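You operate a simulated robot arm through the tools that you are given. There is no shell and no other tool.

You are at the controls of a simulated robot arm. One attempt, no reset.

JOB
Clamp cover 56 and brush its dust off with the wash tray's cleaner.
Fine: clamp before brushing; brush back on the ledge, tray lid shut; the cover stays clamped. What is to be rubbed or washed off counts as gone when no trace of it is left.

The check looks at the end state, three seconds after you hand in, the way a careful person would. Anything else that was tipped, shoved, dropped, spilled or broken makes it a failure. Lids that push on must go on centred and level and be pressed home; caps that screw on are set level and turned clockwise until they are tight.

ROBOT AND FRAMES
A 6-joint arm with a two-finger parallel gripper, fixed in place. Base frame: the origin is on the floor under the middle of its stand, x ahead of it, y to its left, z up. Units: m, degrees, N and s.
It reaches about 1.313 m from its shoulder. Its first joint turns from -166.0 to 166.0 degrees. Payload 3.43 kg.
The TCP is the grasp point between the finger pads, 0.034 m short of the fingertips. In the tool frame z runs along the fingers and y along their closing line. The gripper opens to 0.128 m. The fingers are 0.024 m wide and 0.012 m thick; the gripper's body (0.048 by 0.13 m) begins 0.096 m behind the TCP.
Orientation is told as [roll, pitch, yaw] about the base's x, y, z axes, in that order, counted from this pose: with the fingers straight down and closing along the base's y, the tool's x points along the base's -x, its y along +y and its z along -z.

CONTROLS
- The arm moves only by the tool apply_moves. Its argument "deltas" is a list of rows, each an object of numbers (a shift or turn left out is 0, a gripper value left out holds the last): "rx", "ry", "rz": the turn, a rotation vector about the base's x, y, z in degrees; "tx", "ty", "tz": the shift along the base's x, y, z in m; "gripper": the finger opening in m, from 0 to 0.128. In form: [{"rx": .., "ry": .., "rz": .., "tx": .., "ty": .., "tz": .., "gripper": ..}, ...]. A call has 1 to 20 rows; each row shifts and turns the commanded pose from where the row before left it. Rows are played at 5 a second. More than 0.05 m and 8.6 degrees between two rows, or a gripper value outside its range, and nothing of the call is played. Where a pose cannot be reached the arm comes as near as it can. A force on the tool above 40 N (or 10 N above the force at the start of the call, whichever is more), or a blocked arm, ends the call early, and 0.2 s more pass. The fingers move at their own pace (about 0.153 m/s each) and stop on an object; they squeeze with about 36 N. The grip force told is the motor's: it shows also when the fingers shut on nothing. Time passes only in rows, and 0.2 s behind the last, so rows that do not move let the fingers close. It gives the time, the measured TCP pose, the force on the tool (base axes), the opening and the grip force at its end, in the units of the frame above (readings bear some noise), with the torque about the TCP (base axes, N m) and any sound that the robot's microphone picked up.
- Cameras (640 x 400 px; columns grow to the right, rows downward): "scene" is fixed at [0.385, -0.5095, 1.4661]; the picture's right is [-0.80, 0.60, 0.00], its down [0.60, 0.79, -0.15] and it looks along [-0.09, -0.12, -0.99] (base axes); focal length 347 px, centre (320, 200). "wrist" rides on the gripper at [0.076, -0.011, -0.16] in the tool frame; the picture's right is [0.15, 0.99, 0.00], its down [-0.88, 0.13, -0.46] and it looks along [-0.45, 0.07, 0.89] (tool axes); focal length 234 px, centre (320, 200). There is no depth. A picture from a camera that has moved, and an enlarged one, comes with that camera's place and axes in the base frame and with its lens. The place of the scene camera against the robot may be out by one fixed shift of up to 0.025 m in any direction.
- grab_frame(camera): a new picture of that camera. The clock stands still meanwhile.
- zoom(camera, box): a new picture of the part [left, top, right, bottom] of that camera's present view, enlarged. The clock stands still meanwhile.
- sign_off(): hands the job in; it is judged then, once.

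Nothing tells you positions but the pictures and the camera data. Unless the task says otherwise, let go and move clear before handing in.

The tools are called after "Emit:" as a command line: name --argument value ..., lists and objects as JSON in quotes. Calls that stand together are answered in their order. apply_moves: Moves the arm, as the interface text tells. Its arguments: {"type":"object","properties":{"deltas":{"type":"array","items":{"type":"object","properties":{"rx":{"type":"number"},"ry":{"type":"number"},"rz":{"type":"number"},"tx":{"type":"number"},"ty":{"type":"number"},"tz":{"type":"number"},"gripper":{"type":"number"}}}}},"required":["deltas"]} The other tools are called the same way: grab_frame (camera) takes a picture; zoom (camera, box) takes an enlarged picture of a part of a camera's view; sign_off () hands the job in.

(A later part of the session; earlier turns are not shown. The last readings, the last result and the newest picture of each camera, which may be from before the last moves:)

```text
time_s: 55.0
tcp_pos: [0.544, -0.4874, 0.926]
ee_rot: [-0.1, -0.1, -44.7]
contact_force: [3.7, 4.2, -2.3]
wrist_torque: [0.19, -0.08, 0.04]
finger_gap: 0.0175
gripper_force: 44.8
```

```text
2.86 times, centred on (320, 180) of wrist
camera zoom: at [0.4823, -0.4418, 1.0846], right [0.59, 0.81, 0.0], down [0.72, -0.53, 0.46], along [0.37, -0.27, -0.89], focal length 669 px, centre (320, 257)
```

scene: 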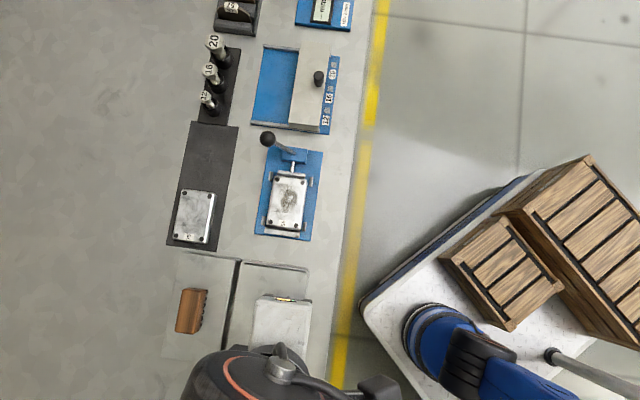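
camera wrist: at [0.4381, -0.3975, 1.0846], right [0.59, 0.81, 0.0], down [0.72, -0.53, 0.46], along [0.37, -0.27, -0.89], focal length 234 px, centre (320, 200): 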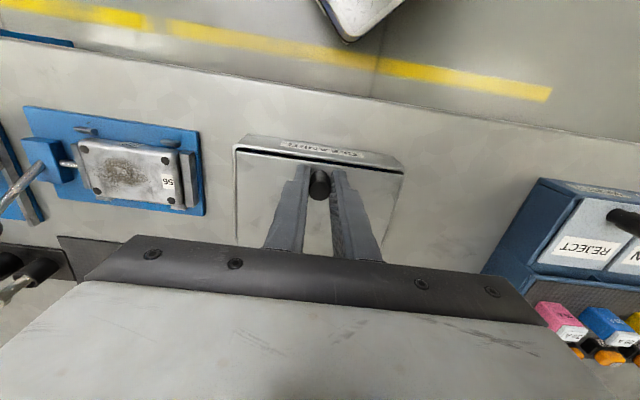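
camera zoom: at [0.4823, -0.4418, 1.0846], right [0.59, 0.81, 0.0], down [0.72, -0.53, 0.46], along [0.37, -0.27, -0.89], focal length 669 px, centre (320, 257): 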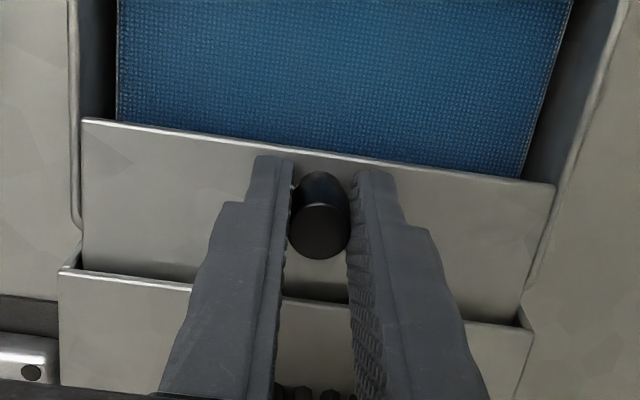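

The tray is open about 0.065 m. I'll slide it 15 mm more, staying short of the ledge with the fingertips, then release and lift off.

Emit:
apply_moves --deltas '[{"tx": 0.0036, "ty": -0.0036}, {"tx": 0.0036, "ty": -0.0036}, {"tx": 0.0036, "ty": -0.0036}, {}]'

Emit:
apply_moves --deltas '[{"gripper": 0.025}, {"gripper": 0.04}, {"gripper": 0.04}, {"tz": 0.03}, {"tz": 0.04}, {"tz": 0.04}, {}]'

Emit:
grab_frame --camera "wrist"

Emit:
zoom --camera "wrist" --box '[220, 110, 420, 250]'

```text
time_s: 56.0
tcp_pos: [0.5556, -0.4988, 0.9244]
ee_rot: [-0.1, 0.0, -44.8]
contact_force: [5.2, 3.5, -12.2]
wrist_torque: [-0.34, -0.72, 0.0]
finger_gap: 0.0173
gripper_force: 45.0
```

```text
time_s: 57.6
tcp_pos: [0.5548, -0.4979, 1.0344]
ee_rot: [-0.1, 0.0, -44.8]
contact_force: [-0.6, 0.7, 0.2]
wrist_torque: [0.0, 0.0, 0.0]
finger_gap: 0.0397
gripper_force: 0.0
```

```text
taken
camera wrist: at [0.4939, -0.4519, 1.1947], right [0.59, 0.81, 0.0], down [0.72, -0.53, 0.46], along [0.37, -0.27, -0.89], focal length 234 px, centre (320, 200)
```

wrist: 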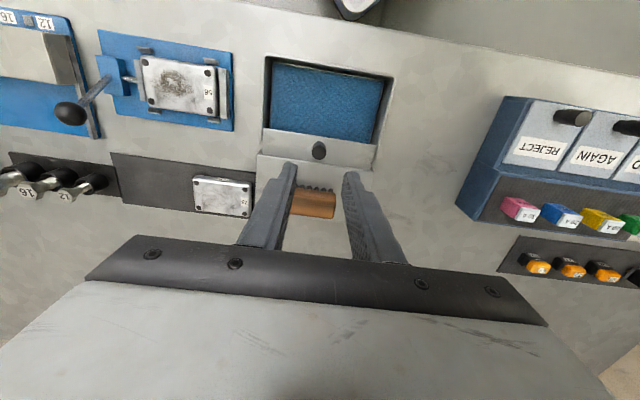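

```text
2.86 times, centred on (320, 180) of wrist
camera zoom: at [0.4939, -0.4519, 1.1947], right [0.59, 0.81, 0.0], down [0.72, -0.53, 0.46], along [0.37, -0.27, -0.89], focal length 669 px, centre (320, 257)
```

zoom: 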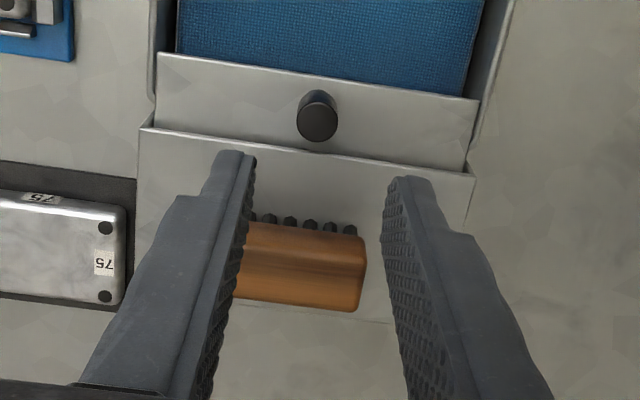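

The lid is open with the blue pad exposed. I'll enlarge the brush to measure it before turning the gripper back and picking it up.

Emit:
zoom --camera "wrist" --box '[280, 175, 350, 225]'

Emit:
zoom --camera "wrist" --box '[250, 50, 400, 160]'

Emit:
zoom --camera "wrist" --box '[90, 30, 250, 140]'

```text
8.00 times, centred on (315, 200) of wrist
camera zoom: at [0.4939, -0.4519, 1.1947], right [0.59, 0.81, 0.0], down [0.72, -0.53, 0.46], along [0.37, -0.27, -0.89], focal length 1873 px, centre (360, 200)
```

zoom: 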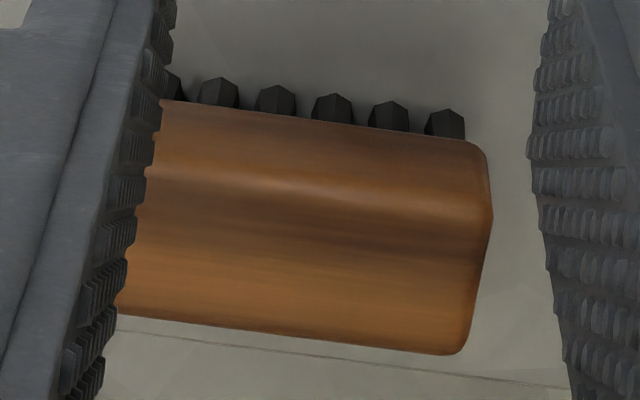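

```text
3.64 times, centred on (325, 105) of wrist
camera zoom: at [0.4939, -0.4519, 1.1947], right [0.59, 0.81, 0.0], down [0.72, -0.53, 0.46], along [0.37, -0.27, -0.89], focal length 852 px, centre (302, 546)
```

zoom: 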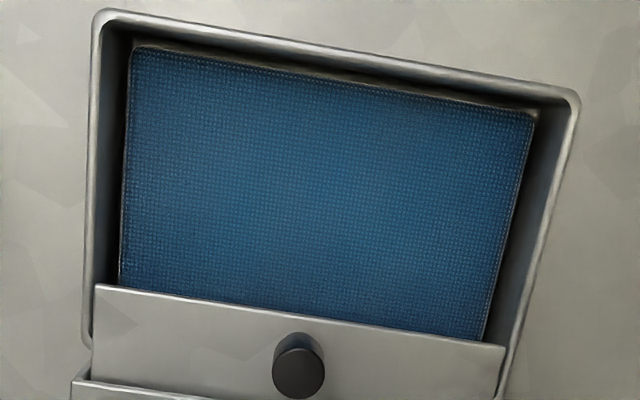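

```text
3.64 times, centred on (170, 85) of wrist
camera zoom: at [0.4939, -0.4519, 1.1947], right [0.59, 0.81, 0.0], down [0.72, -0.53, 0.46], along [0.37, -0.27, -0.89], focal length 852 px, centre (866, 618)
```

zoom: 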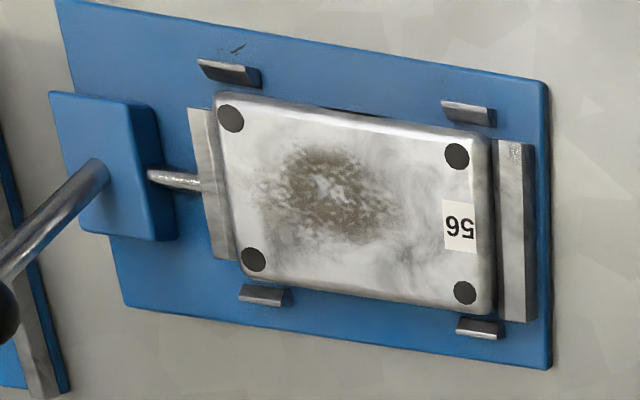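

The clamp view confirms cover 56 is held between the pusher and the stop. The brush block comes out at about 0.06 × 0.03 m with its top at z ≈ 0.934, centred at about (0.6035, -0.5456). I'll turn back to 45° and move above the brush.

Emit:
apply_moves --deltas '[{"tx": 0.0044, "ty": -0.0044, "rz": 8.2}, {"tx": 0.0044, "ty": -0.0044, "rz": 8.2}, {"tx": 0.0044, "ty": -0.0044, "rz": 8.2}, {"tx": 0.0044, "ty": -0.0044, "rz": 8.2}, {"tx": 0.0044, "ty": -0.0044, "rz": 8.2}, {"tx": 0.0044, "ty": -0.0044, "rz": 8.2}, {"tx": 0.0044, "ty": -0.0044, "rz": 8.2}, {"tx": 0.0044, "ty": -0.0044, "rz": 8.2}, {"tx": 0.0044, "ty": -0.0044, "rz": 8.2}, {"tx": 0.0044, "ty": -0.0044, "rz": 8.2}, {"tx": 0.0039, "ty": -0.0039, "rz": 8.0, "gripper": 0.064}, {}]'

Emit:
grab_frame --camera "wrist"

Emit:
zoom --camera "wrist" --box '[240, 90, 400, 220]'

Emit:
grab_frame --camera "scene"

```text
time_s: 60.2
tcp_pos: [0.602, -0.5462, 1.0356]
ee_rot: [-0.1, -0.1, 45.4]
contact_force: [0.5, 0.0, 0.4]
wrist_torque: [0.0, -0.01, 0.02]
finger_gap: 0.0642
gripper_force: 0.0
```

```text
taken
camera wrist: at [0.5563, -0.6078, 1.1948], right [-0.81, 0.59, 0.0], down [0.53, 0.72, 0.46], along [0.27, 0.37, -0.89], focal length 234 px, centre (320, 200)
```

wrist: 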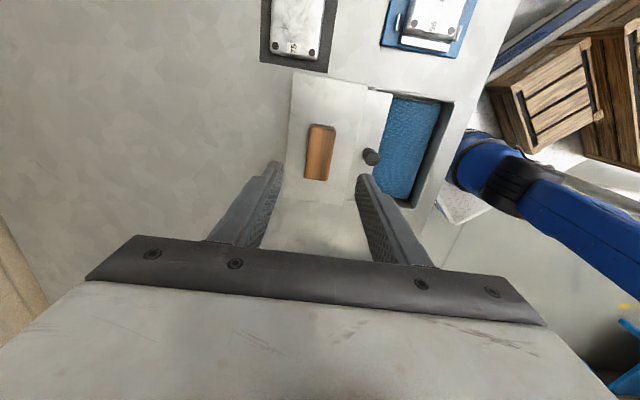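

```text
3.08 times, centred on (320, 155) of wrist
camera zoom: at [0.5563, -0.6078, 1.1948], right [-0.81, 0.59, 0.0], down [0.53, 0.72, 0.46], along [0.27, 0.37, -0.89], focal length 720 px, centre (320, 338)
```

zoom: 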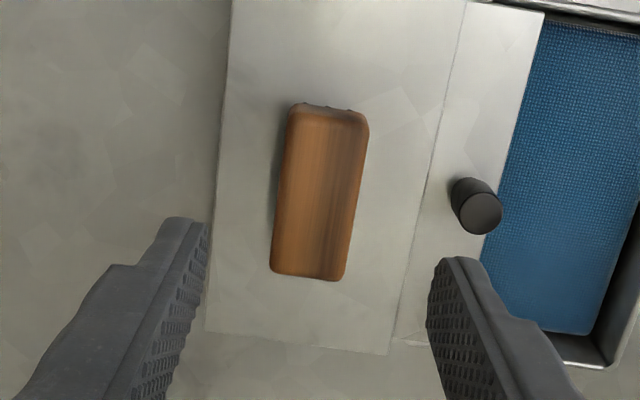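

```text
taken
```

scene: 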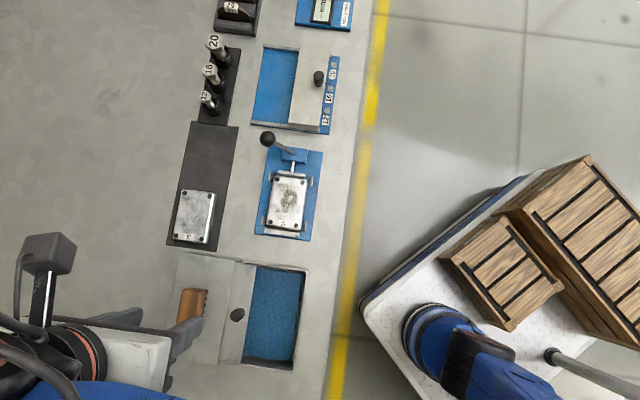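

The brush is centred under the gripper, turned about 1° from the tool. I'll align with it, narrow the opening a little, and descend around the block, leaving the bristles clear of the fingertips.

Emit:
apply_moves --deltas '[{"tx": -0.001, "ty": -0.001, "rz": 1.0, "gripper": 0.056}, {"tz": -0.035}, {"tz": -0.03}, {"tz": -0.02}, {}]'

Emit:
zoom --camera "wrist" --box '[240, 110, 400, 240]'

```text
time_s: 61.4
tcp_pos: [0.6013, -0.5472, 0.9513]
ee_rot: [-0.2, -0.1, 46.3]
contact_force: [0.3, -0.6, 0.8]
wrist_torque: [-0.01, 0.04, -0.01]
finger_gap: 0.0561
gripper_force: 0.1
```

```text
3.08 times, centred on (320, 175) of wrist
camera zoom: at [0.557, -0.6097, 1.1103], right [-0.82, 0.58, 0.0], down [0.51, 0.73, 0.46], along [0.27, 0.37, -0.89], focal length 720 px, centre (320, 277)
```

zoom: 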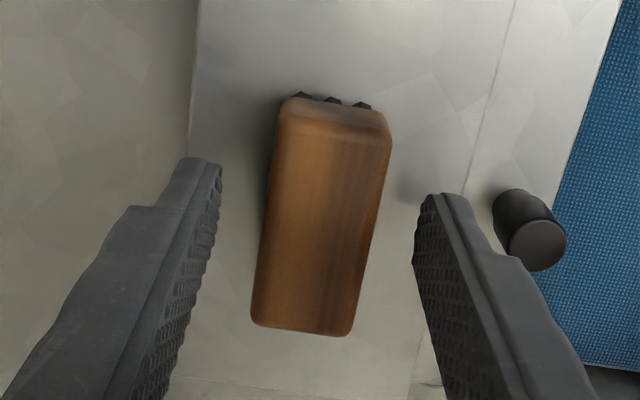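

The fingers clear the brush on both sides. I'll lower another 10 mm and close.

Emit:
apply_moves --deltas '[{"tz": -0.006}, {"tz": -0.0045}, {}]'

Emit:
apply_moves --deltas '[{"gripper": 0.04}, {"gripper": 0.03}, {"gripper": 0.018}, {"gripper": 0.018}, {"gripper": 0.018}]'

Emit:
zoom --camera "wrist" --box '[240, 110, 400, 240]'

```text
time_s: 62.2
tcp_pos: [0.6022, -0.547, 0.94]
ee_rot: [-0.1, -0.2, 46.2]
contact_force: [-0.7, -0.1, -0.8]
wrist_torque: [0.01, 0.02, 0.01]
finger_gap: 0.0562
gripper_force: 0.1
```

```text
time_s: 63.4
tcp_pos: [0.6016, -0.5467, 0.9408]
ee_rot: [-0.1, 0.0, 46.2]
contact_force: [0.3, 0.1, 0.5]
wrist_torque: [0.04, 0.02, 0.0]
finger_gap: 0.0288
gripper_force: 35.8
```

```text
3.08 times, centred on (320, 175) of wrist
camera zoom: at [0.5569, -0.6096, 1.0995], right [-0.82, 0.58, 0.0], down [0.51, 0.73, 0.46], along [0.27, 0.37, -0.89], focal length 720 px, centre (320, 277)
```

zoom: 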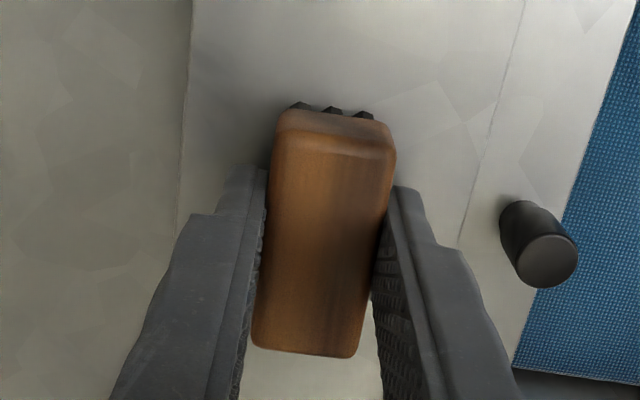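

The brush is gripped at 0.0288 m. I'll remember this pose, TCP (0.6016, -0.5471, 0.9395), for putting it back. Now I'll lift it and check the hold.

Emit:
apply_moves --deltas '[{"tz": 0.004}, {"tz": 0.012}, {"tz": 0.03}, {"tz": 0.02}, {}]'

Emit:
zoom --camera "wrist" --box '[240, 110, 400, 240]'

Emit:
grab_frame --camera "scene"

```text
time_s: 64.6
tcp_pos: [0.6014, -0.5479, 1.0056]
ee_rot: [-0.1, 0.0, 46.1]
contact_force: [-0.1, 0.2, 0.0]
wrist_torque: [0.01, 0.0, -0.02]
finger_gap: 0.0287
gripper_force: 36.4
```

```text
3.08 times, centred on (320, 175) of wrist
camera zoom: at [0.5566, -0.6091, 1.1656], right [-0.82, 0.58, 0.0], down [0.51, 0.73, 0.46], along [0.26, 0.37, -0.89], focal length 720 px, centre (320, 277)
```

zoom: 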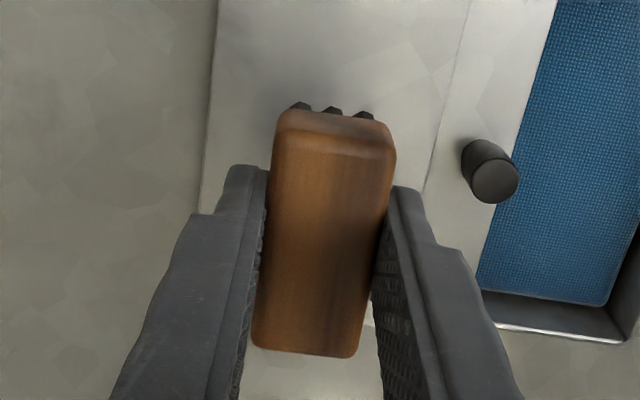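

```text
taken
```

scene: 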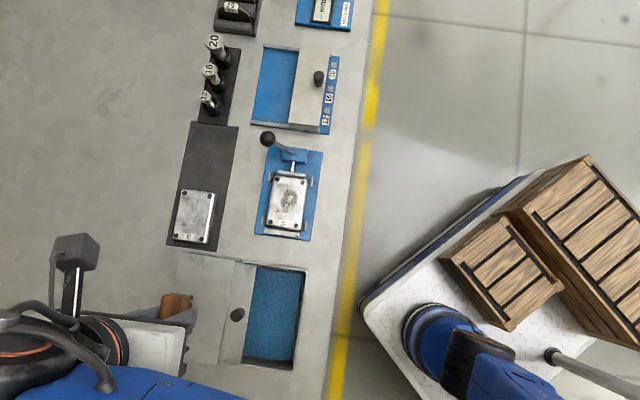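

The brush is held well. I'll carry it over the middle of the exposed pad.

Emit:
apply_moves --deltas '[{"tx": -0.027, "ty": 0.028}, {"tx": -0.027, "ty": 0.028}, {"tx": -0.027, "ty": 0.028, "rz": -1.0}, {}]'

Emit:
grab_frame --camera "wrist"

Emit:
zoom --camera "wrist" --box '[230, 90, 410, 240]'

Emit:
zoom --camera "scene" --box '[160, 245, 340, 390]'

```text
time_s: 65.6
tcp_pos: [0.5195, -0.4645, 1.0058]
ee_rot: [-0.1, -0.1, 45.2]
contact_force: [-0.2, -0.1, -0.4]
wrist_torque: [-0.01, 0.02, 0.02]
finger_gap: 0.0288
gripper_force: 35.7
```

```text
taken
camera wrist: at [0.474, -0.5255, 1.1653], right [-0.81, 0.59, 0.0], down [0.53, 0.72, 0.46], along [0.27, 0.37, -0.89], focal length 234 px, centre (320, 200)
```

wrist: 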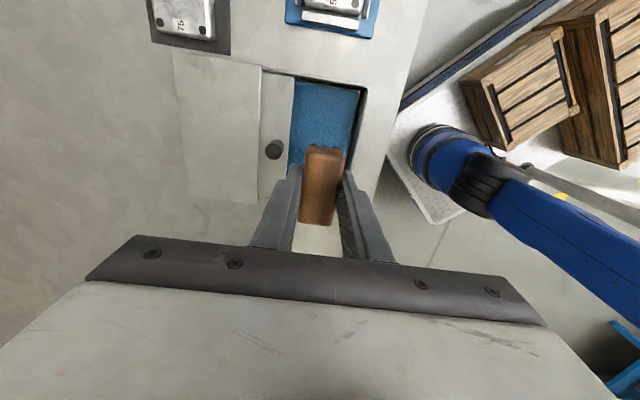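

```text
2.67 times, centred on (320, 165) of wrist
camera zoom: at [0.474, -0.5255, 1.1653], right [-0.81, 0.59, 0.0], down [0.53, 0.72, 0.46], along [0.27, 0.37, -0.89], focal length 624 px, centre (320, 293)
```

zoom: 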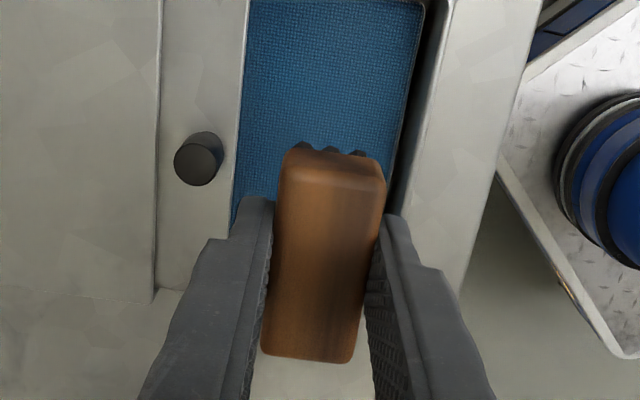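

```text
2.76 times, centred on (250, 318) of scene
camera zoom: at [0.385, -0.5095, 1.4661], right [-0.8, 0.6, 0.0], down [0.6, 0.79, -0.15], along [-0.09, -0.12, -0.99], focal length 956 px, centre (513, -124)
```

zoom: 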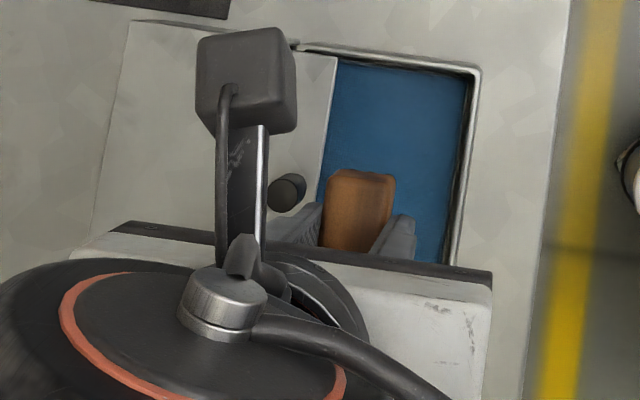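

The brush and fingers have about 1 cm of clearance to the lid edge and 1.6 cm to the front wall. I'll lower to rim level, then step down until the bristles touch the pad.

Emit:
apply_moves --deltas '[{"tz": -0.04}, {"tz": -0.025}, {"tz": -0.012}, {}]'

Emit:
apply_moves --deltas '[{"tz": -0.003}, {"tz": -0.003}, {}]'

Emit:
apply_moves --deltas '[{"tz": -0.003}, {"tz": -0.002}, {}]'

Emit:
zoom --camera "wrist" --box '[230, 90, 410, 240]'

```text
time_s: 66.6
tcp_pos: [0.5199, -0.4645, 0.9285]
ee_rot: [-0.1, -0.1, 45.1]
contact_force: [-0.3, 0.4, 0.2]
wrist_torque: [0.02, -0.03, 0.0]
finger_gap: 0.0288
gripper_force: 36.2
```

```text
time_s: 67.4
tcp_pos: [0.5212, -0.4644, 0.9225]
ee_rot: [-0.2, -0.1, 45.2]
contact_force: [0.6, 0.1, 0.3]
wrist_torque: [0.03, 0.0, -0.01]
finger_gap: 0.0287
gripper_force: 36.0
```

```text
time_s: 68.2
tcp_pos: [0.5201, -0.4645, 0.9171]
ee_rot: [-0.2, -0.1, 45.2]
contact_force: [0.0, -0.9, -1.2]
wrist_torque: [-0.01, -0.01, 0.0]
finger_gap: 0.0289
gripper_force: 35.9
```

```text
2.67 times, centred on (320, 165) of wrist
camera zoom: at [0.4749, -0.5253, 1.0772], right [-0.81, 0.59, 0.0], down [0.53, 0.72, 0.46], along [0.27, 0.37, -0.89], focal length 624 px, centre (320, 293)
```

zoom: 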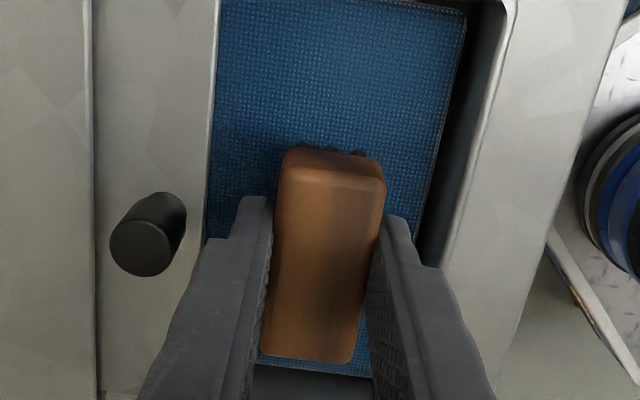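

There is no contact yet at bristle height of about 0.873. I'll continue downward in small steps.

Emit:
apply_moves --deltas '[{"tz": -0.002}, {"tz": -0.002}, {}]'

Emit:
apply_moves --deltas '[{"tz": -0.002}, {"tz": -0.002}, {}]'

Emit:
apply_moves --deltas '[{"tz": -0.002}, {}]'

```text
time_s: 69.0
tcp_pos: [0.5212, -0.463, 0.9139]
ee_rot: [-0.2, -0.1, 45.3]
contact_force: [0.8, 0.3, -0.5]
wrist_torque: [-0.03, -0.03, -0.01]
finger_gap: 0.0291
gripper_force: 36.1
```

```text
time_s: 69.8
tcp_pos: [0.5211, -0.462, 0.9096]
ee_rot: [-0.2, 0.0, 45.2]
contact_force: [-0.8, -0.1, -0.5]
wrist_torque: [-0.02, 0.03, 0.01]
finger_gap: 0.0291
gripper_force: 35.8
```

```text
time_s: 70.4
tcp_pos: [0.5215, -0.4613, 0.9067]
ee_rot: [-0.1, -0.1, 45.2]
contact_force: [-0.3, 0.7, -1.0]
wrist_torque: [0.0, 0.04, -0.04]
finger_gap: 0.029
gripper_force: 35.5
```

Still free at bristle height of about 0.864. I'll keep stepping.

Emit:
apply_moves --deltas '[{"tz": -0.002}, {}]'

Emit:
apply_moves --deltas '[{"tz": -0.002}, {}]'

Emit:
apply_moves --deltas '[{"tz": -0.002}, {}]'

Emit:
grab_frame --camera "wrist"

Emit:
zoom --camera "wrist" --box '[230, 90, 410, 240]'

```text
time_s: 71.0
tcp_pos: [0.5205, -0.4633, 0.9051]
ee_rot: [-0.1, 0.0, 45.2]
contact_force: [0.5, -0.4, 0.4]
wrist_torque: [0.02, -0.02, -0.02]
finger_gap: 0.0288
gripper_force: 36.1
```

```text
time_s: 71.6
tcp_pos: [0.5197, -0.4629, 0.9049]
ee_rot: [-0.4, 0.0, 45.2]
contact_force: [3.3, -0.6, 34.7]
wrist_torque: [0.11, -0.15, 0.03]
finger_gap: 0.0289
gripper_force: 35.7
```

```text
time_s: 72.2
tcp_pos: [0.5209, -0.4629, 0.9021]
ee_rot: [-0.2, -0.1, 45.2]
contact_force: [3.9, -2.4, 35.1]
wrist_torque: [-0.07, -0.07, -0.02]
finger_gap: 0.0289
gripper_force: 36.0
```

```text
taken
camera wrist: at [0.4743, -0.5246, 1.0622], right [-0.81, 0.59, 0.0], down [0.53, 0.72, 0.46], along [0.27, 0.37, -0.89], focal length 234 px, centre (320, 200)
```

wrist: 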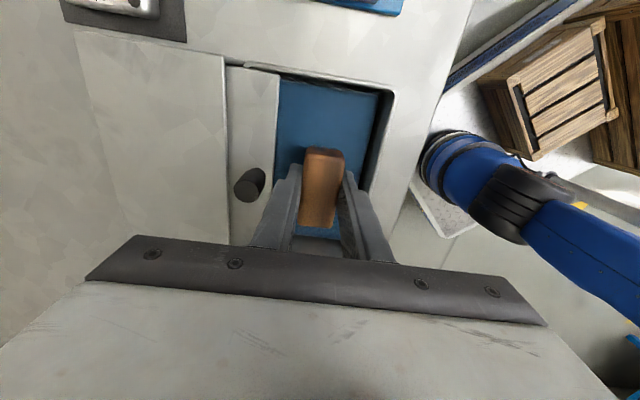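

```text
2.67 times, centred on (320, 165) of wrist
camera zoom: at [0.4743, -0.5246, 1.0622], right [-0.81, 0.59, 0.0], down [0.53, 0.72, 0.46], along [0.27, 0.37, -0.89], focal length 624 px, centre (320, 293)
```

zoom: 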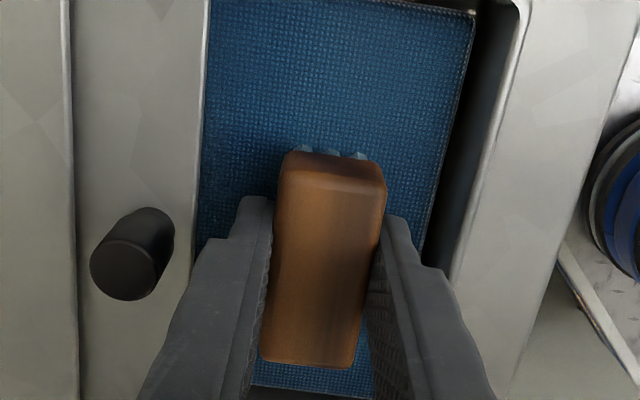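

The bristles touched the pad and have turned light blue, so they've picked up cleaner. I'll lift out and check the brush.

Emit:
apply_moves --deltas '[{"tz": 0.005}, {"tz": 0.02}, {"tz": 0.04}, {"tz": 0.03}, {}]'

Emit:
zoom --camera "wrist" --box '[230, 90, 410, 240]'

Emit:
zoom --camera "wrist" --box '[295, 135, 345, 170]'

Emit:
zoom --camera "scene" --box '[200, 245, 340, 375]'

```text
time_s: 73.4
tcp_pos: [0.5211, -0.4625, 0.9962]
ee_rot: [-0.1, -0.2, 45.2]
contact_force: [0.1, -0.2, -1.0]
wrist_torque: [-0.01, -0.02, 0.01]
finger_gap: 0.0289
gripper_force: 35.8
```

```text
2.67 times, centred on (320, 165) of wrist
camera zoom: at [0.4747, -0.5242, 1.1567], right [-0.81, 0.59, 0.0], down [0.53, 0.72, 0.46], along [0.27, 0.37, -0.89], focal length 624 px, centre (320, 293)
```

zoom: 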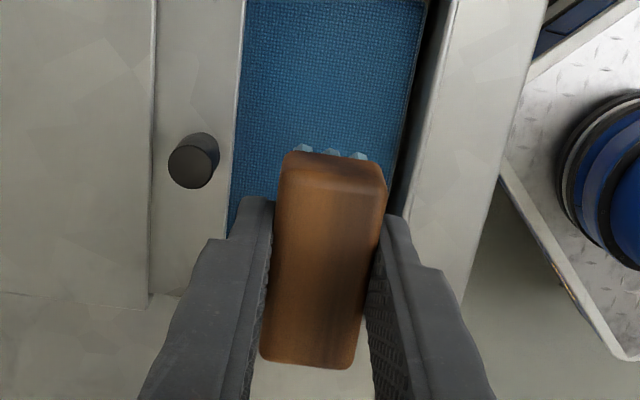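

```text
11.43 times, centred on (320, 152) of wrist
camera zoom: at [0.4747, -0.5242, 1.1567], right [-0.81, 0.59, 0.0], down [0.53, 0.72, 0.46], along [0.27, 0.37, -0.89], focal length 2676 px, centre (320, 743)
```

zoom: 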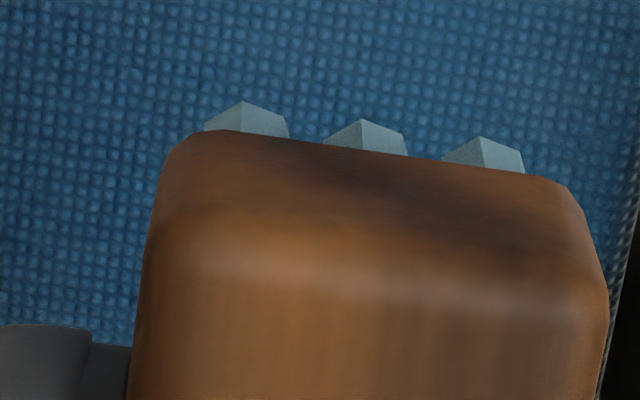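

```text
3.08 times, centred on (270, 310) of scene
camera zoom: at [0.385, -0.5095, 1.4661], right [-0.8, 0.6, 0.0], down [0.6, 0.79, -0.15], along [-0.09, -0.12, -0.99], focal length 1067 px, centre (474, -138)
```

zoom: 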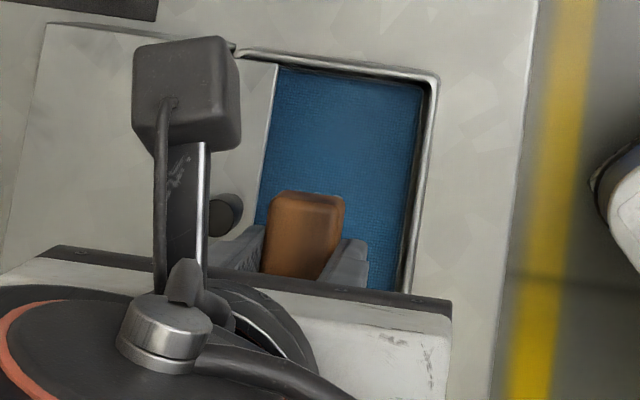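

The bristles are wetted with cleaner and the brush is still straight in the grip. I'll carry it over cover 56.

Emit:
apply_moves --deltas '[{"tx": -0.027, "ty": -0.0295}, {"tx": -0.027, "ty": -0.0295}, {"tx": -0.027, "ty": -0.0295}, {"tx": -0.027, "ty": -0.0295}, {"tx": -0.027, "ty": -0.0296}, {}]'

Emit:
apply_moves --deltas '[{"tz": -0.03}, {"tz": -0.03}, {"tz": -0.01}, {}]'

Emit:
zoom --camera "wrist" --box '[230, 90, 410, 240]'

Emit:
grab_frame --camera "wrist"

```text
time_s: 74.8
tcp_pos: [0.3859, -0.611, 0.9959]
ee_rot: [-0.1, -0.1, 45.2]
contact_force: [0.0, 0.1, -1.0]
wrist_torque: [0.0, 0.04, 0.01]
finger_gap: 0.0291
gripper_force: 35.9
```

```text
time_s: 75.8
tcp_pos: [0.3856, -0.6102, 0.9264]
ee_rot: [-0.1, 0.0, 45.2]
contact_force: [-0.1, 1.0, -0.7]
wrist_torque: [0.04, 0.01, -0.01]
finger_gap: 0.0288
gripper_force: 35.8
```

```text
2.67 times, centred on (320, 165) of wrist
camera zoom: at [0.3399, -0.6728, 1.086], right [-0.81, 0.59, 0.0], down [0.53, 0.72, 0.46], along [0.27, 0.37, -0.89], focal length 624 px, centre (320, 293)
```

zoom: 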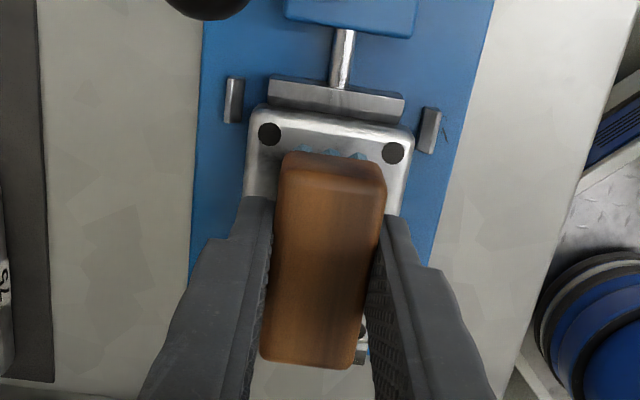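

```text
taken
camera wrist: at [0.3399, -0.6728, 1.086], right [-0.81, 0.59, 0.0], down [0.53, 0.72, 0.46], along [0.27, 0.37, -0.89], focal length 234 px, centre (320, 200)
```

wrist: 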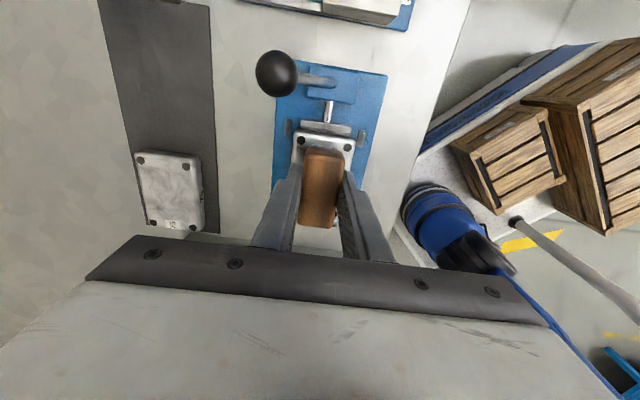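

The brush is right above the dusty area of cover 56. I'll step down until the bristles just touch.

Emit:
apply_moves --deltas '[{"tz": -0.006}, {"tz": -0.006}, {}]'

Emit:
apply_moves --deltas '[{"tz": -0.002}, {}]'

Emit:
apply_moves --deltas '[{"tz": -0.001}, {}]'

Emit:
apply_moves --deltas '[{"tz": -0.001}, {}]'

```text
time_s: 76.6
tcp_pos: [0.386, -0.6105, 0.9154]
ee_rot: [-0.1, 0.0, 45.3]
contact_force: [0.0, 0.4, -1.5]
wrist_torque: [-0.01, -0.01, 0.01]
finger_gap: 0.0289
gripper_force: 35.8
```

```text
time_s: 77.2
tcp_pos: [0.3852, -0.611, 0.9124]
ee_rot: [-0.1, -0.1, 45.2]
contact_force: [0.1, -0.4, 0.1]
wrist_torque: [0.01, 0.01, 0.01]
finger_gap: 0.0289
gripper_force: 36.2
```

```text
time_s: 77.8
tcp_pos: [0.3858, -0.6121, 0.9117]
ee_rot: [-0.1, -0.1, 45.1]
contact_force: [-0.1, -0.6, -0.5]
wrist_torque: [-0.02, 0.02, -0.02]
finger_gap: 0.0289
gripper_force: 36.1
```

```text
time_s: 78.4
tcp_pos: [0.3862, -0.6117, 0.9112]
ee_rot: [-0.1, -0.1, 45.1]
contact_force: [-0.2, -0.2, -1.5]
wrist_torque: [0.0, -0.01, -0.02]
finger_gap: 0.0288
gripper_force: 36.4
```

Still no contact, so I'll continue in 1 mm steps.

Emit:
apply_moves --deltas '[{"tz": -0.001}, {}]'

Emit:
apply_moves --deltas '[{"tz": -0.001}, {}]'

Emit:
apply_moves --deltas '[{"tz": -0.001}, {}]'

```text
time_s: 79.0
tcp_pos: [0.3863, -0.6107, 0.9096]
ee_rot: [-0.1, 0.0, 45.3]
contact_force: [-0.8, 0.3, -1.1]
wrist_torque: [0.01, 0.02, -0.04]
finger_gap: 0.0291
gripper_force: 35.8
```

```text
time_s: 79.6
tcp_pos: [0.3858, -0.6108, 0.9087]
ee_rot: [-0.1, -0.1, 45.2]
contact_force: [-0.4, -0.4, -0.9]
wrist_torque: [0.0, 0.01, 0.0]
finger_gap: 0.029
gripper_force: 36.2
```

```text
time_s: 80.2
tcp_pos: [0.3851, -0.6107, 0.9074]
ee_rot: [-0.1, -0.1, 45.2]
contact_force: [-0.3, -0.2, -0.4]
wrist_torque: [0.01, -0.01, -0.01]
finger_gap: 0.0288
gripper_force: 36.0
```

Emit:
apply_moves --deltas '[{"tz": -0.001}, {}]'

Emit:
apply_moves --deltas '[{"tz": -0.001}, {}]'

Emit:
zoom --camera "wrist" --box '[270, 110, 370, 180]'

```text
time_s: 80.8
tcp_pos: [0.387, -0.6106, 0.9064]
ee_rot: [-0.1, 0.0, 45.1]
contact_force: [1.6, -0.7, 1.4]
wrist_torque: [0.02, 0.02, -0.03]
finger_gap: 0.0285
gripper_force: 36.3
```

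```text
time_s: 81.4
tcp_pos: [0.3859, -0.6105, 0.9067]
ee_rot: [-0.2, 0.1, 45.2]
contact_force: [1.6, 0.2, 13.7]
wrist_torque: [0.07, -0.08, 0.0]
finger_gap: 0.0292
gripper_force: 36.3
```

```text
5.71 times, centred on (320, 145) of wrist
camera zoom: at [0.3397, -0.672, 1.0662], right [-0.81, 0.59, 0.0], down [0.53, 0.72, 0.46], along [0.27, 0.37, -0.89], focal length 1338 px, centre (320, 514)
```

zoom: 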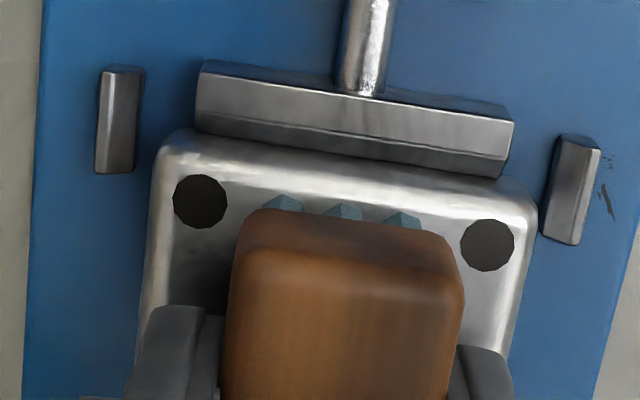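

The bristles are pressing on the cover with about 14 N. Now I'll sweep across the width in slow strokes.

Emit:
apply_moves --deltas '[{"tx": -0.0043, "ty": 0.0042}, {"tx": -0.0043, "ty": 0.0042}, {"tx": -0.0043, "ty": 0.0042}, {}]'

Emit:
apply_moves --deltas '[{"tx": 0.0043, "ty": -0.0042}, {"tx": 0.0043, "ty": -0.0042}, {"tx": 0.0043, "ty": -0.0042}, {"tx": 0.0043, "ty": -0.0042}, {"tx": 0.0043, "ty": -0.0042}, {"tx": 0.0043, "ty": -0.0042}, {}]'

Emit:
grab_frame --camera "wrist"

Emit:
zoom --camera "wrist" --box '[250, 100, 390, 230]'

```text
time_s: 82.4
tcp_pos: [0.3718, -0.597, 0.9061]
ee_rot: [-0.1, 0.1, 45.2]
contact_force: [5.5, -4.7, 24.4]
wrist_torque: [-0.15, -0.19, 0.0]
finger_gap: 0.029
gripper_force: 35.4
```

```text
time_s: 84.0
tcp_pos: [0.3987, -0.6236, 0.9057]
ee_rot: [-0.1, -0.2, 45.2]
contact_force: [-5.8, 5.6, 20.6]
wrist_torque: [0.22, 0.25, 0.03]
finger_gap: 0.0292
gripper_force: 35.9
```

```text
taken
camera wrist: at [0.3523, -0.6844, 1.0658], right [-0.81, 0.59, 0.0], down [0.53, 0.72, 0.46], along [0.27, 0.37, -0.89], focal length 234 px, centre (320, 200)
```

wrist: 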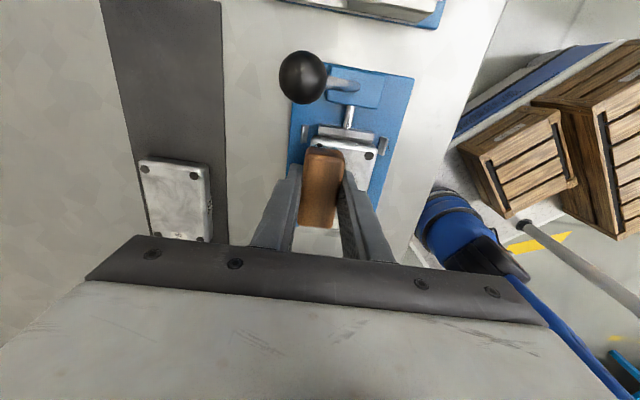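

```text
3.08 times, centred on (320, 165) of wrist
camera zoom: at [0.3523, -0.6844, 1.0658], right [-0.81, 0.59, 0.0], down [0.53, 0.72, 0.46], along [0.27, 0.37, -0.89], focal length 720 px, centre (320, 308)
```

zoom: 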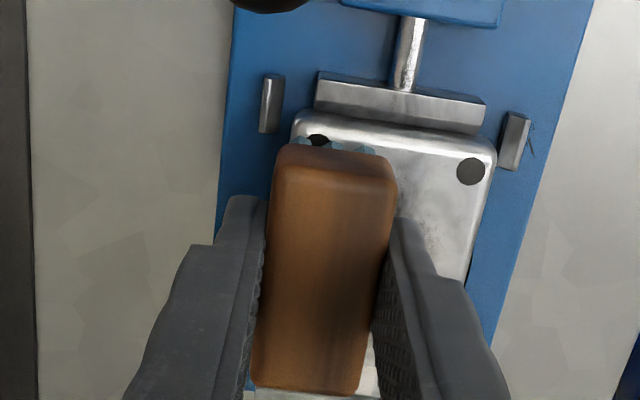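

The strokes drag with about 8 N and the uncovered part of the cover looks clean. I'll continue strokes while shifting along the length.

Emit:
apply_moves --deltas '[{"tx": -0.0043, "ty": 0.0042}, {"tx": -0.0043, "ty": 0.0042}, {"tx": -0.0043, "ty": 0.0042}, {"tx": -0.0043, "ty": 0.0042}, {"tx": -0.0043, "ty": 0.0042}, {"tx": -0.0043, "ty": 0.0042}, {"tx": 0.0056, "ty": 0.0057}, {"tx": 0.0043, "ty": -0.0042}, {"tx": 0.0043, "ty": -0.0042}, {"tx": 0.0043, "ty": -0.0042}, {"tx": 0.0043, "ty": -0.0042}, {"tx": 0.0043, "ty": -0.0042}, {"tx": 0.0043, "ty": -0.0042}, {}]'

Emit:
apply_moves --deltas '[{"tx": 0.0056, "ty": 0.0057}, {"tx": -0.0043, "ty": 0.0042}, {"tx": -0.0043, "ty": 0.0042}, {"tx": -0.0043, "ty": 0.0042}, {"tx": -0.0043, "ty": 0.0042}, {"tx": -0.0043, "ty": 0.0042}, {"tx": -0.0043, "ty": 0.0042}, {"tx": 0.0056, "ty": 0.0057}, {"tx": 0.0043, "ty": -0.0042}, {"tx": 0.0043, "ty": -0.0042}, {"tx": 0.0043, "ty": -0.0042}, {"tx": 0.0043, "ty": -0.0042}, {"tx": 0.0043, "ty": -0.0042}, {"tx": 0.0043, "ty": -0.0042}, {}]'

Emit:
zoom --camera "wrist" --box '[250, 60, 390, 230]'

```text
time_s: 87.0
tcp_pos: [0.4038, -0.6175, 0.9057]
ee_rot: [-0.2, 0.0, 45.2]
contact_force: [-3.2, 2.9, 8.8]
wrist_torque: [0.11, 0.14, -0.01]
finger_gap: 0.0288
gripper_force: 36.3
```

```text
time_s: 90.2
tcp_pos: [0.4147, -0.606, 0.9054]
ee_rot: [-0.1, -0.1, 45.1]
contact_force: [-3.9, 4.8, 12.1]
wrist_torque: [0.18, 0.19, 0.0]
finger_gap: 0.0287
gripper_force: 35.8
```

```text
2.35 times, centred on (320, 145) of wrist
camera zoom: at [0.3695, -0.6673, 1.0654], right [-0.81, 0.59, 0.0], down [0.53, 0.72, 0.46], along [0.27, 0.37, -0.89], focal length 551 px, centre (320, 329)
```

zoom: 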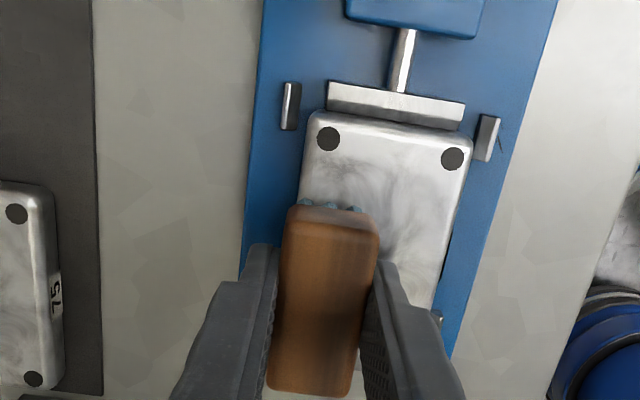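

The exposed part now shows only the bare swirled metal, like cover 75. I'll make one more stroke back, lift a little and inspect the whole face.

Emit:
apply_moves --deltas '[{"tx": -0.0043, "ty": 0.0042}, {"tx": -0.0043, "ty": 0.0042}, {"tx": -0.0043, "ty": 0.0042}, {"tx": -0.0043, "ty": 0.0042}, {"tx": -0.0043, "ty": 0.0042}, {"tx": -0.0043, "ty": 0.0042}, {"tz": 0.01}, {"tz": 0.03}, {"tx": 0.028, "ty": 0.028}, {"tx": 0.028, "ty": 0.028}, {}]'

Emit:
grab_frame --camera "wrist"

Emit:
zoom --camera "wrist" --box '[260, 40, 400, 150]'

```text
time_s: 92.6
tcp_pos: [0.4447, -0.526, 0.9458]
ee_rot: [-0.1, -0.1, 45.1]
contact_force: [0.2, 0.2, -0.5]
wrist_torque: [0.04, -0.02, 0.01]
finger_gap: 0.0287
gripper_force: 36.2
```

```text
taken
camera wrist: at [0.3987, -0.5868, 1.1054], right [-0.81, 0.59, 0.0], down [0.53, 0.72, 0.46], along [0.27, 0.37, -0.89], focal length 234 px, centre (320, 200)
```

wrist: 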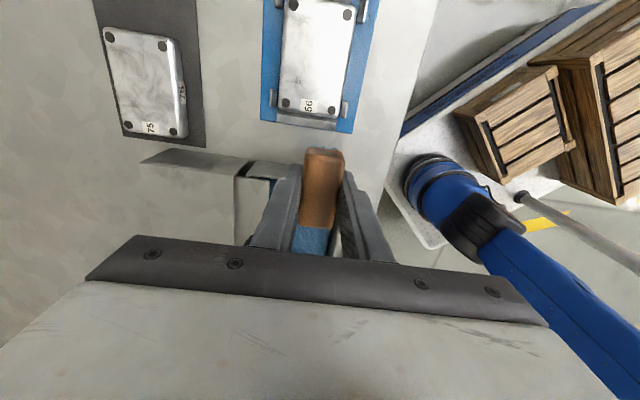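

```text
3.64 times, centred on (330, 95) of wrist
camera zoom: at [0.3987, -0.5868, 1.1054], right [-0.81, 0.59, 0.0], down [0.53, 0.72, 0.46], along [0.27, 0.37, -0.89], focal length 852 px, centre (284, 582)
```

zoom: 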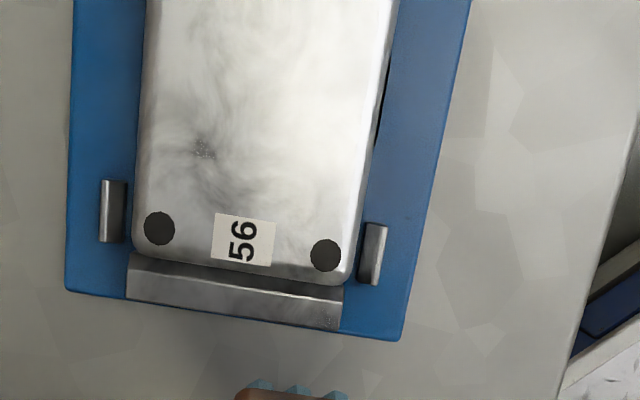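

The main dust patch is gone, but a small speckled spot remains near the label end. I'll enlarge it and compare it with bare metal.

Emit:
zoom --camera "wrist" --box '[285, 50, 345, 100]'

Emit:
zoom --camera "wrist" --box '[275, 0, 365, 60]'

Emit:
zoom --camera "wrist" --box '[95, 20, 195, 145]'

Emit:
zoom --camera "wrist" --box '[297, 72, 317, 86]'

```text
8.00 times, centred on (315, 75) of wrist
camera zoom: at [0.3987, -0.5868, 1.1054], right [-0.81, 0.59, 0.0], down [0.53, 0.72, 0.46], along [0.27, 0.37, -0.89], focal length 1873 px, centre (360, 1200)
```

zoom: 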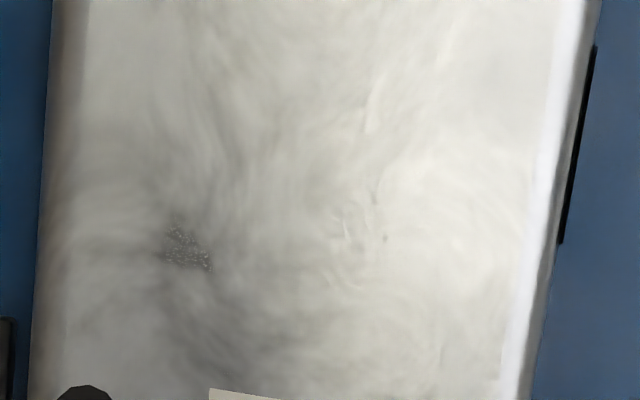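

```text
6.67 times, centred on (320, 30) of wrist
camera zoom: at [0.3987, -0.5868, 1.1054], right [-0.81, 0.59, 0.0], down [0.53, 0.72, 0.46], along [0.27, 0.37, -0.89], focal length 1561 px, centre (320, 1333)
```

zoom: 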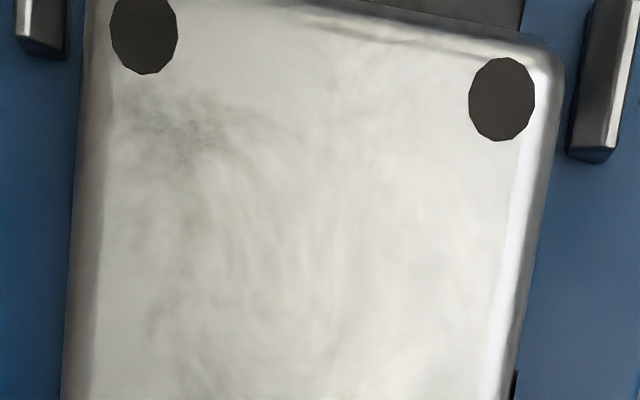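

```text
3.20 times, centred on (145, 82) of wrist
camera zoom: at [0.3987, -0.5868, 1.1054], right [-0.81, 0.59, 0.0], down [0.53, 0.72, 0.46], along [0.27, 0.37, -0.89], focal length 749 px, centre (880, 576)
```

zoom: 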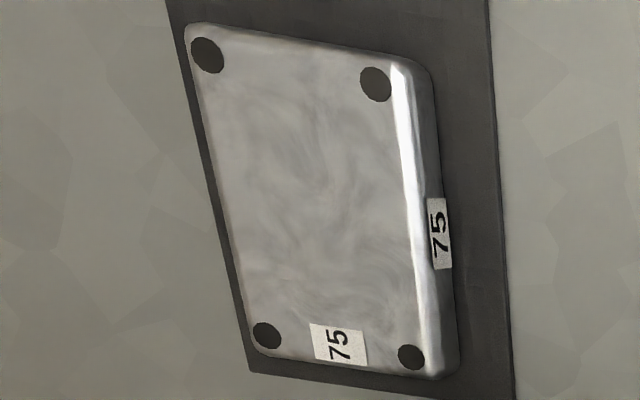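

```text
16.00 times, centred on (307, 79) of wrist
camera zoom: at [0.3987, -0.5868, 1.1054], right [-0.81, 0.59, 0.0], down [0.53, 0.72, 0.46], along [0.27, 0.37, -0.89], focal length 3747 px, centre (528, 2136)
```

zoom: 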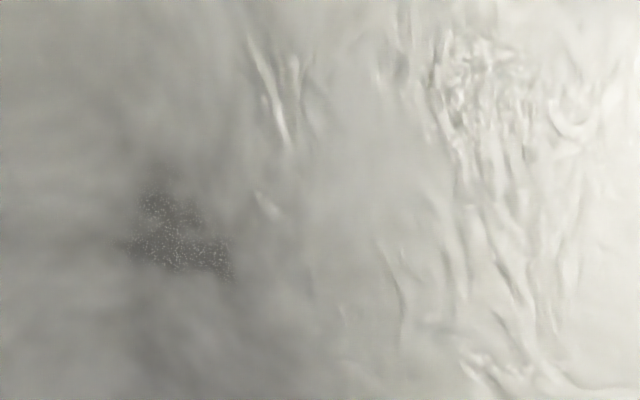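

The main patch has gone, but there's a faint speckle near the label end and a hint of one near the far corner. I'll get a straight-down view to judge it.

Emit:
apply_moves --deltas '[{"tx": -0.005, "ty": -0.014}, {}]'

Emit:
zoom --camera "wrist" --box '[265, 20, 385, 95]'

Emit:
zoom --camera "wrist" --box '[265, 80, 385, 155]'

Emit:
zoom --camera "wrist" --box '[285, 20, 345, 60]'

Emit:
zoom --camera "wrist" --box '[285, 70, 345, 110]'

```text
time_s: 93.2
tcp_pos: [0.4403, -0.539, 0.9446]
ee_rot: [-0.1, -0.1, 45.2]
contact_force: [0.7, -0.4, 0.2]
wrist_torque: [0.01, 0.04, -0.01]
finger_gap: 0.0289
gripper_force: 36.1
```

```text
5.33 times, centred on (325, 58) of wrist
camera zoom: at [0.394, -0.601, 1.1054], right [-0.81, 0.59, 0.0], down [0.53, 0.72, 0.46], along [0.27, 0.37, -0.89], focal length 1249 px, centre (293, 960)
```

zoom: 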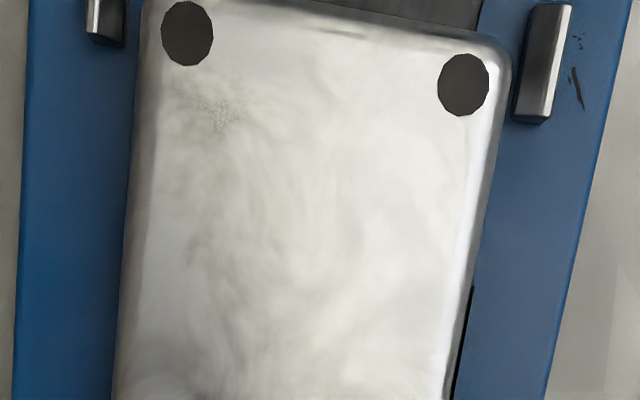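

```text
5.33 times, centred on (325, 118) of wrist
camera zoom: at [0.394, -0.601, 1.1054], right [-0.81, 0.59, 0.0], down [0.53, 0.72, 0.46], along [0.27, 0.37, -0.89], focal length 1249 px, centre (293, 640)
```

zoom: 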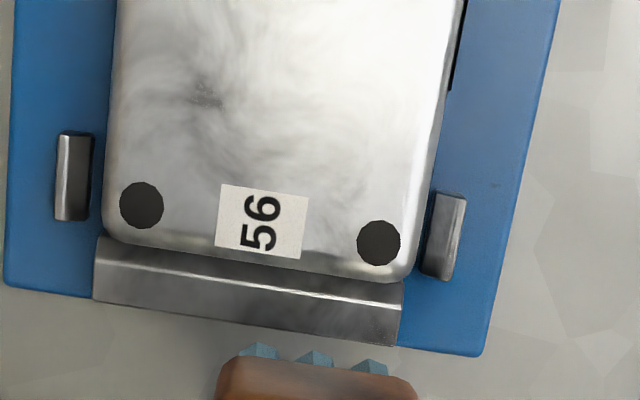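

```text
10.00 times, centred on (315, 40) of wrist
camera zoom: at [0.394, -0.601, 1.1054], right [-0.81, 0.59, 0.0], down [0.53, 0.72, 0.46], along [0.27, 0.37, -0.89], focal length 2342 px, centre (370, 1800)
```

zoom: 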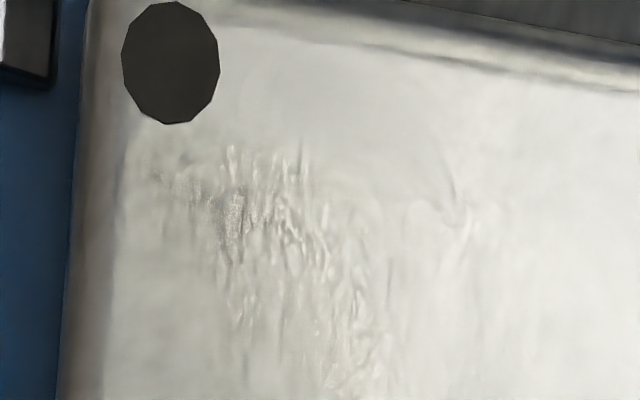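

```text
10.00 times, centred on (315, 90) of wrist
camera zoom: at [0.394, -0.601, 1.1054], right [-0.81, 0.59, 0.0], down [0.53, 0.72, 0.46], along [0.27, 0.37, -0.89], focal length 2342 px, centre (370, 1300)
```

zoom: 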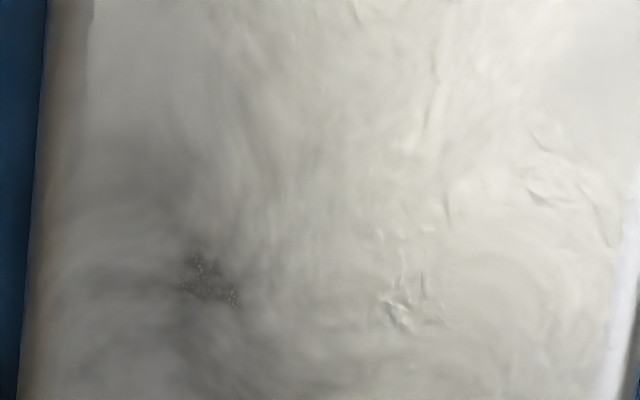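

The cover looks almost clean, but two faint speckles remain. I'll do a denser second scrub over the whole face with closer overlaps to be sure no trace is left.

Emit:
apply_moves --deltas '[{"tx": -0.0346, "ty": -0.0294}, {"tx": -0.0345, "ty": -0.0294}, {"tz": -0.02}, {"tz": -0.015}, {"tz": -0.0045}, {}]'

Emit:
apply_moves --deltas '[{"tz": -0.0005}, {}]'

```text
time_s: 94.6
tcp_pos: [0.3721, -0.5986, 0.905]
ee_rot: [-0.2, -0.1, 45.1]
contact_force: [-0.1, 0.1, -1.1]
wrist_torque: [0.03, 0.02, 0.0]
finger_gap: 0.0287
gripper_force: 36.5
```

```text
time_s: 95.2
tcp_pos: [0.3715, -0.5984, 0.906]
ee_rot: [-0.2, -0.1, 45.1]
contact_force: [0.0, -1.0, 4.8]
wrist_torque: [-0.01, 0.0, -0.01]
finger_gap: 0.0291
gripper_force: 35.8
```

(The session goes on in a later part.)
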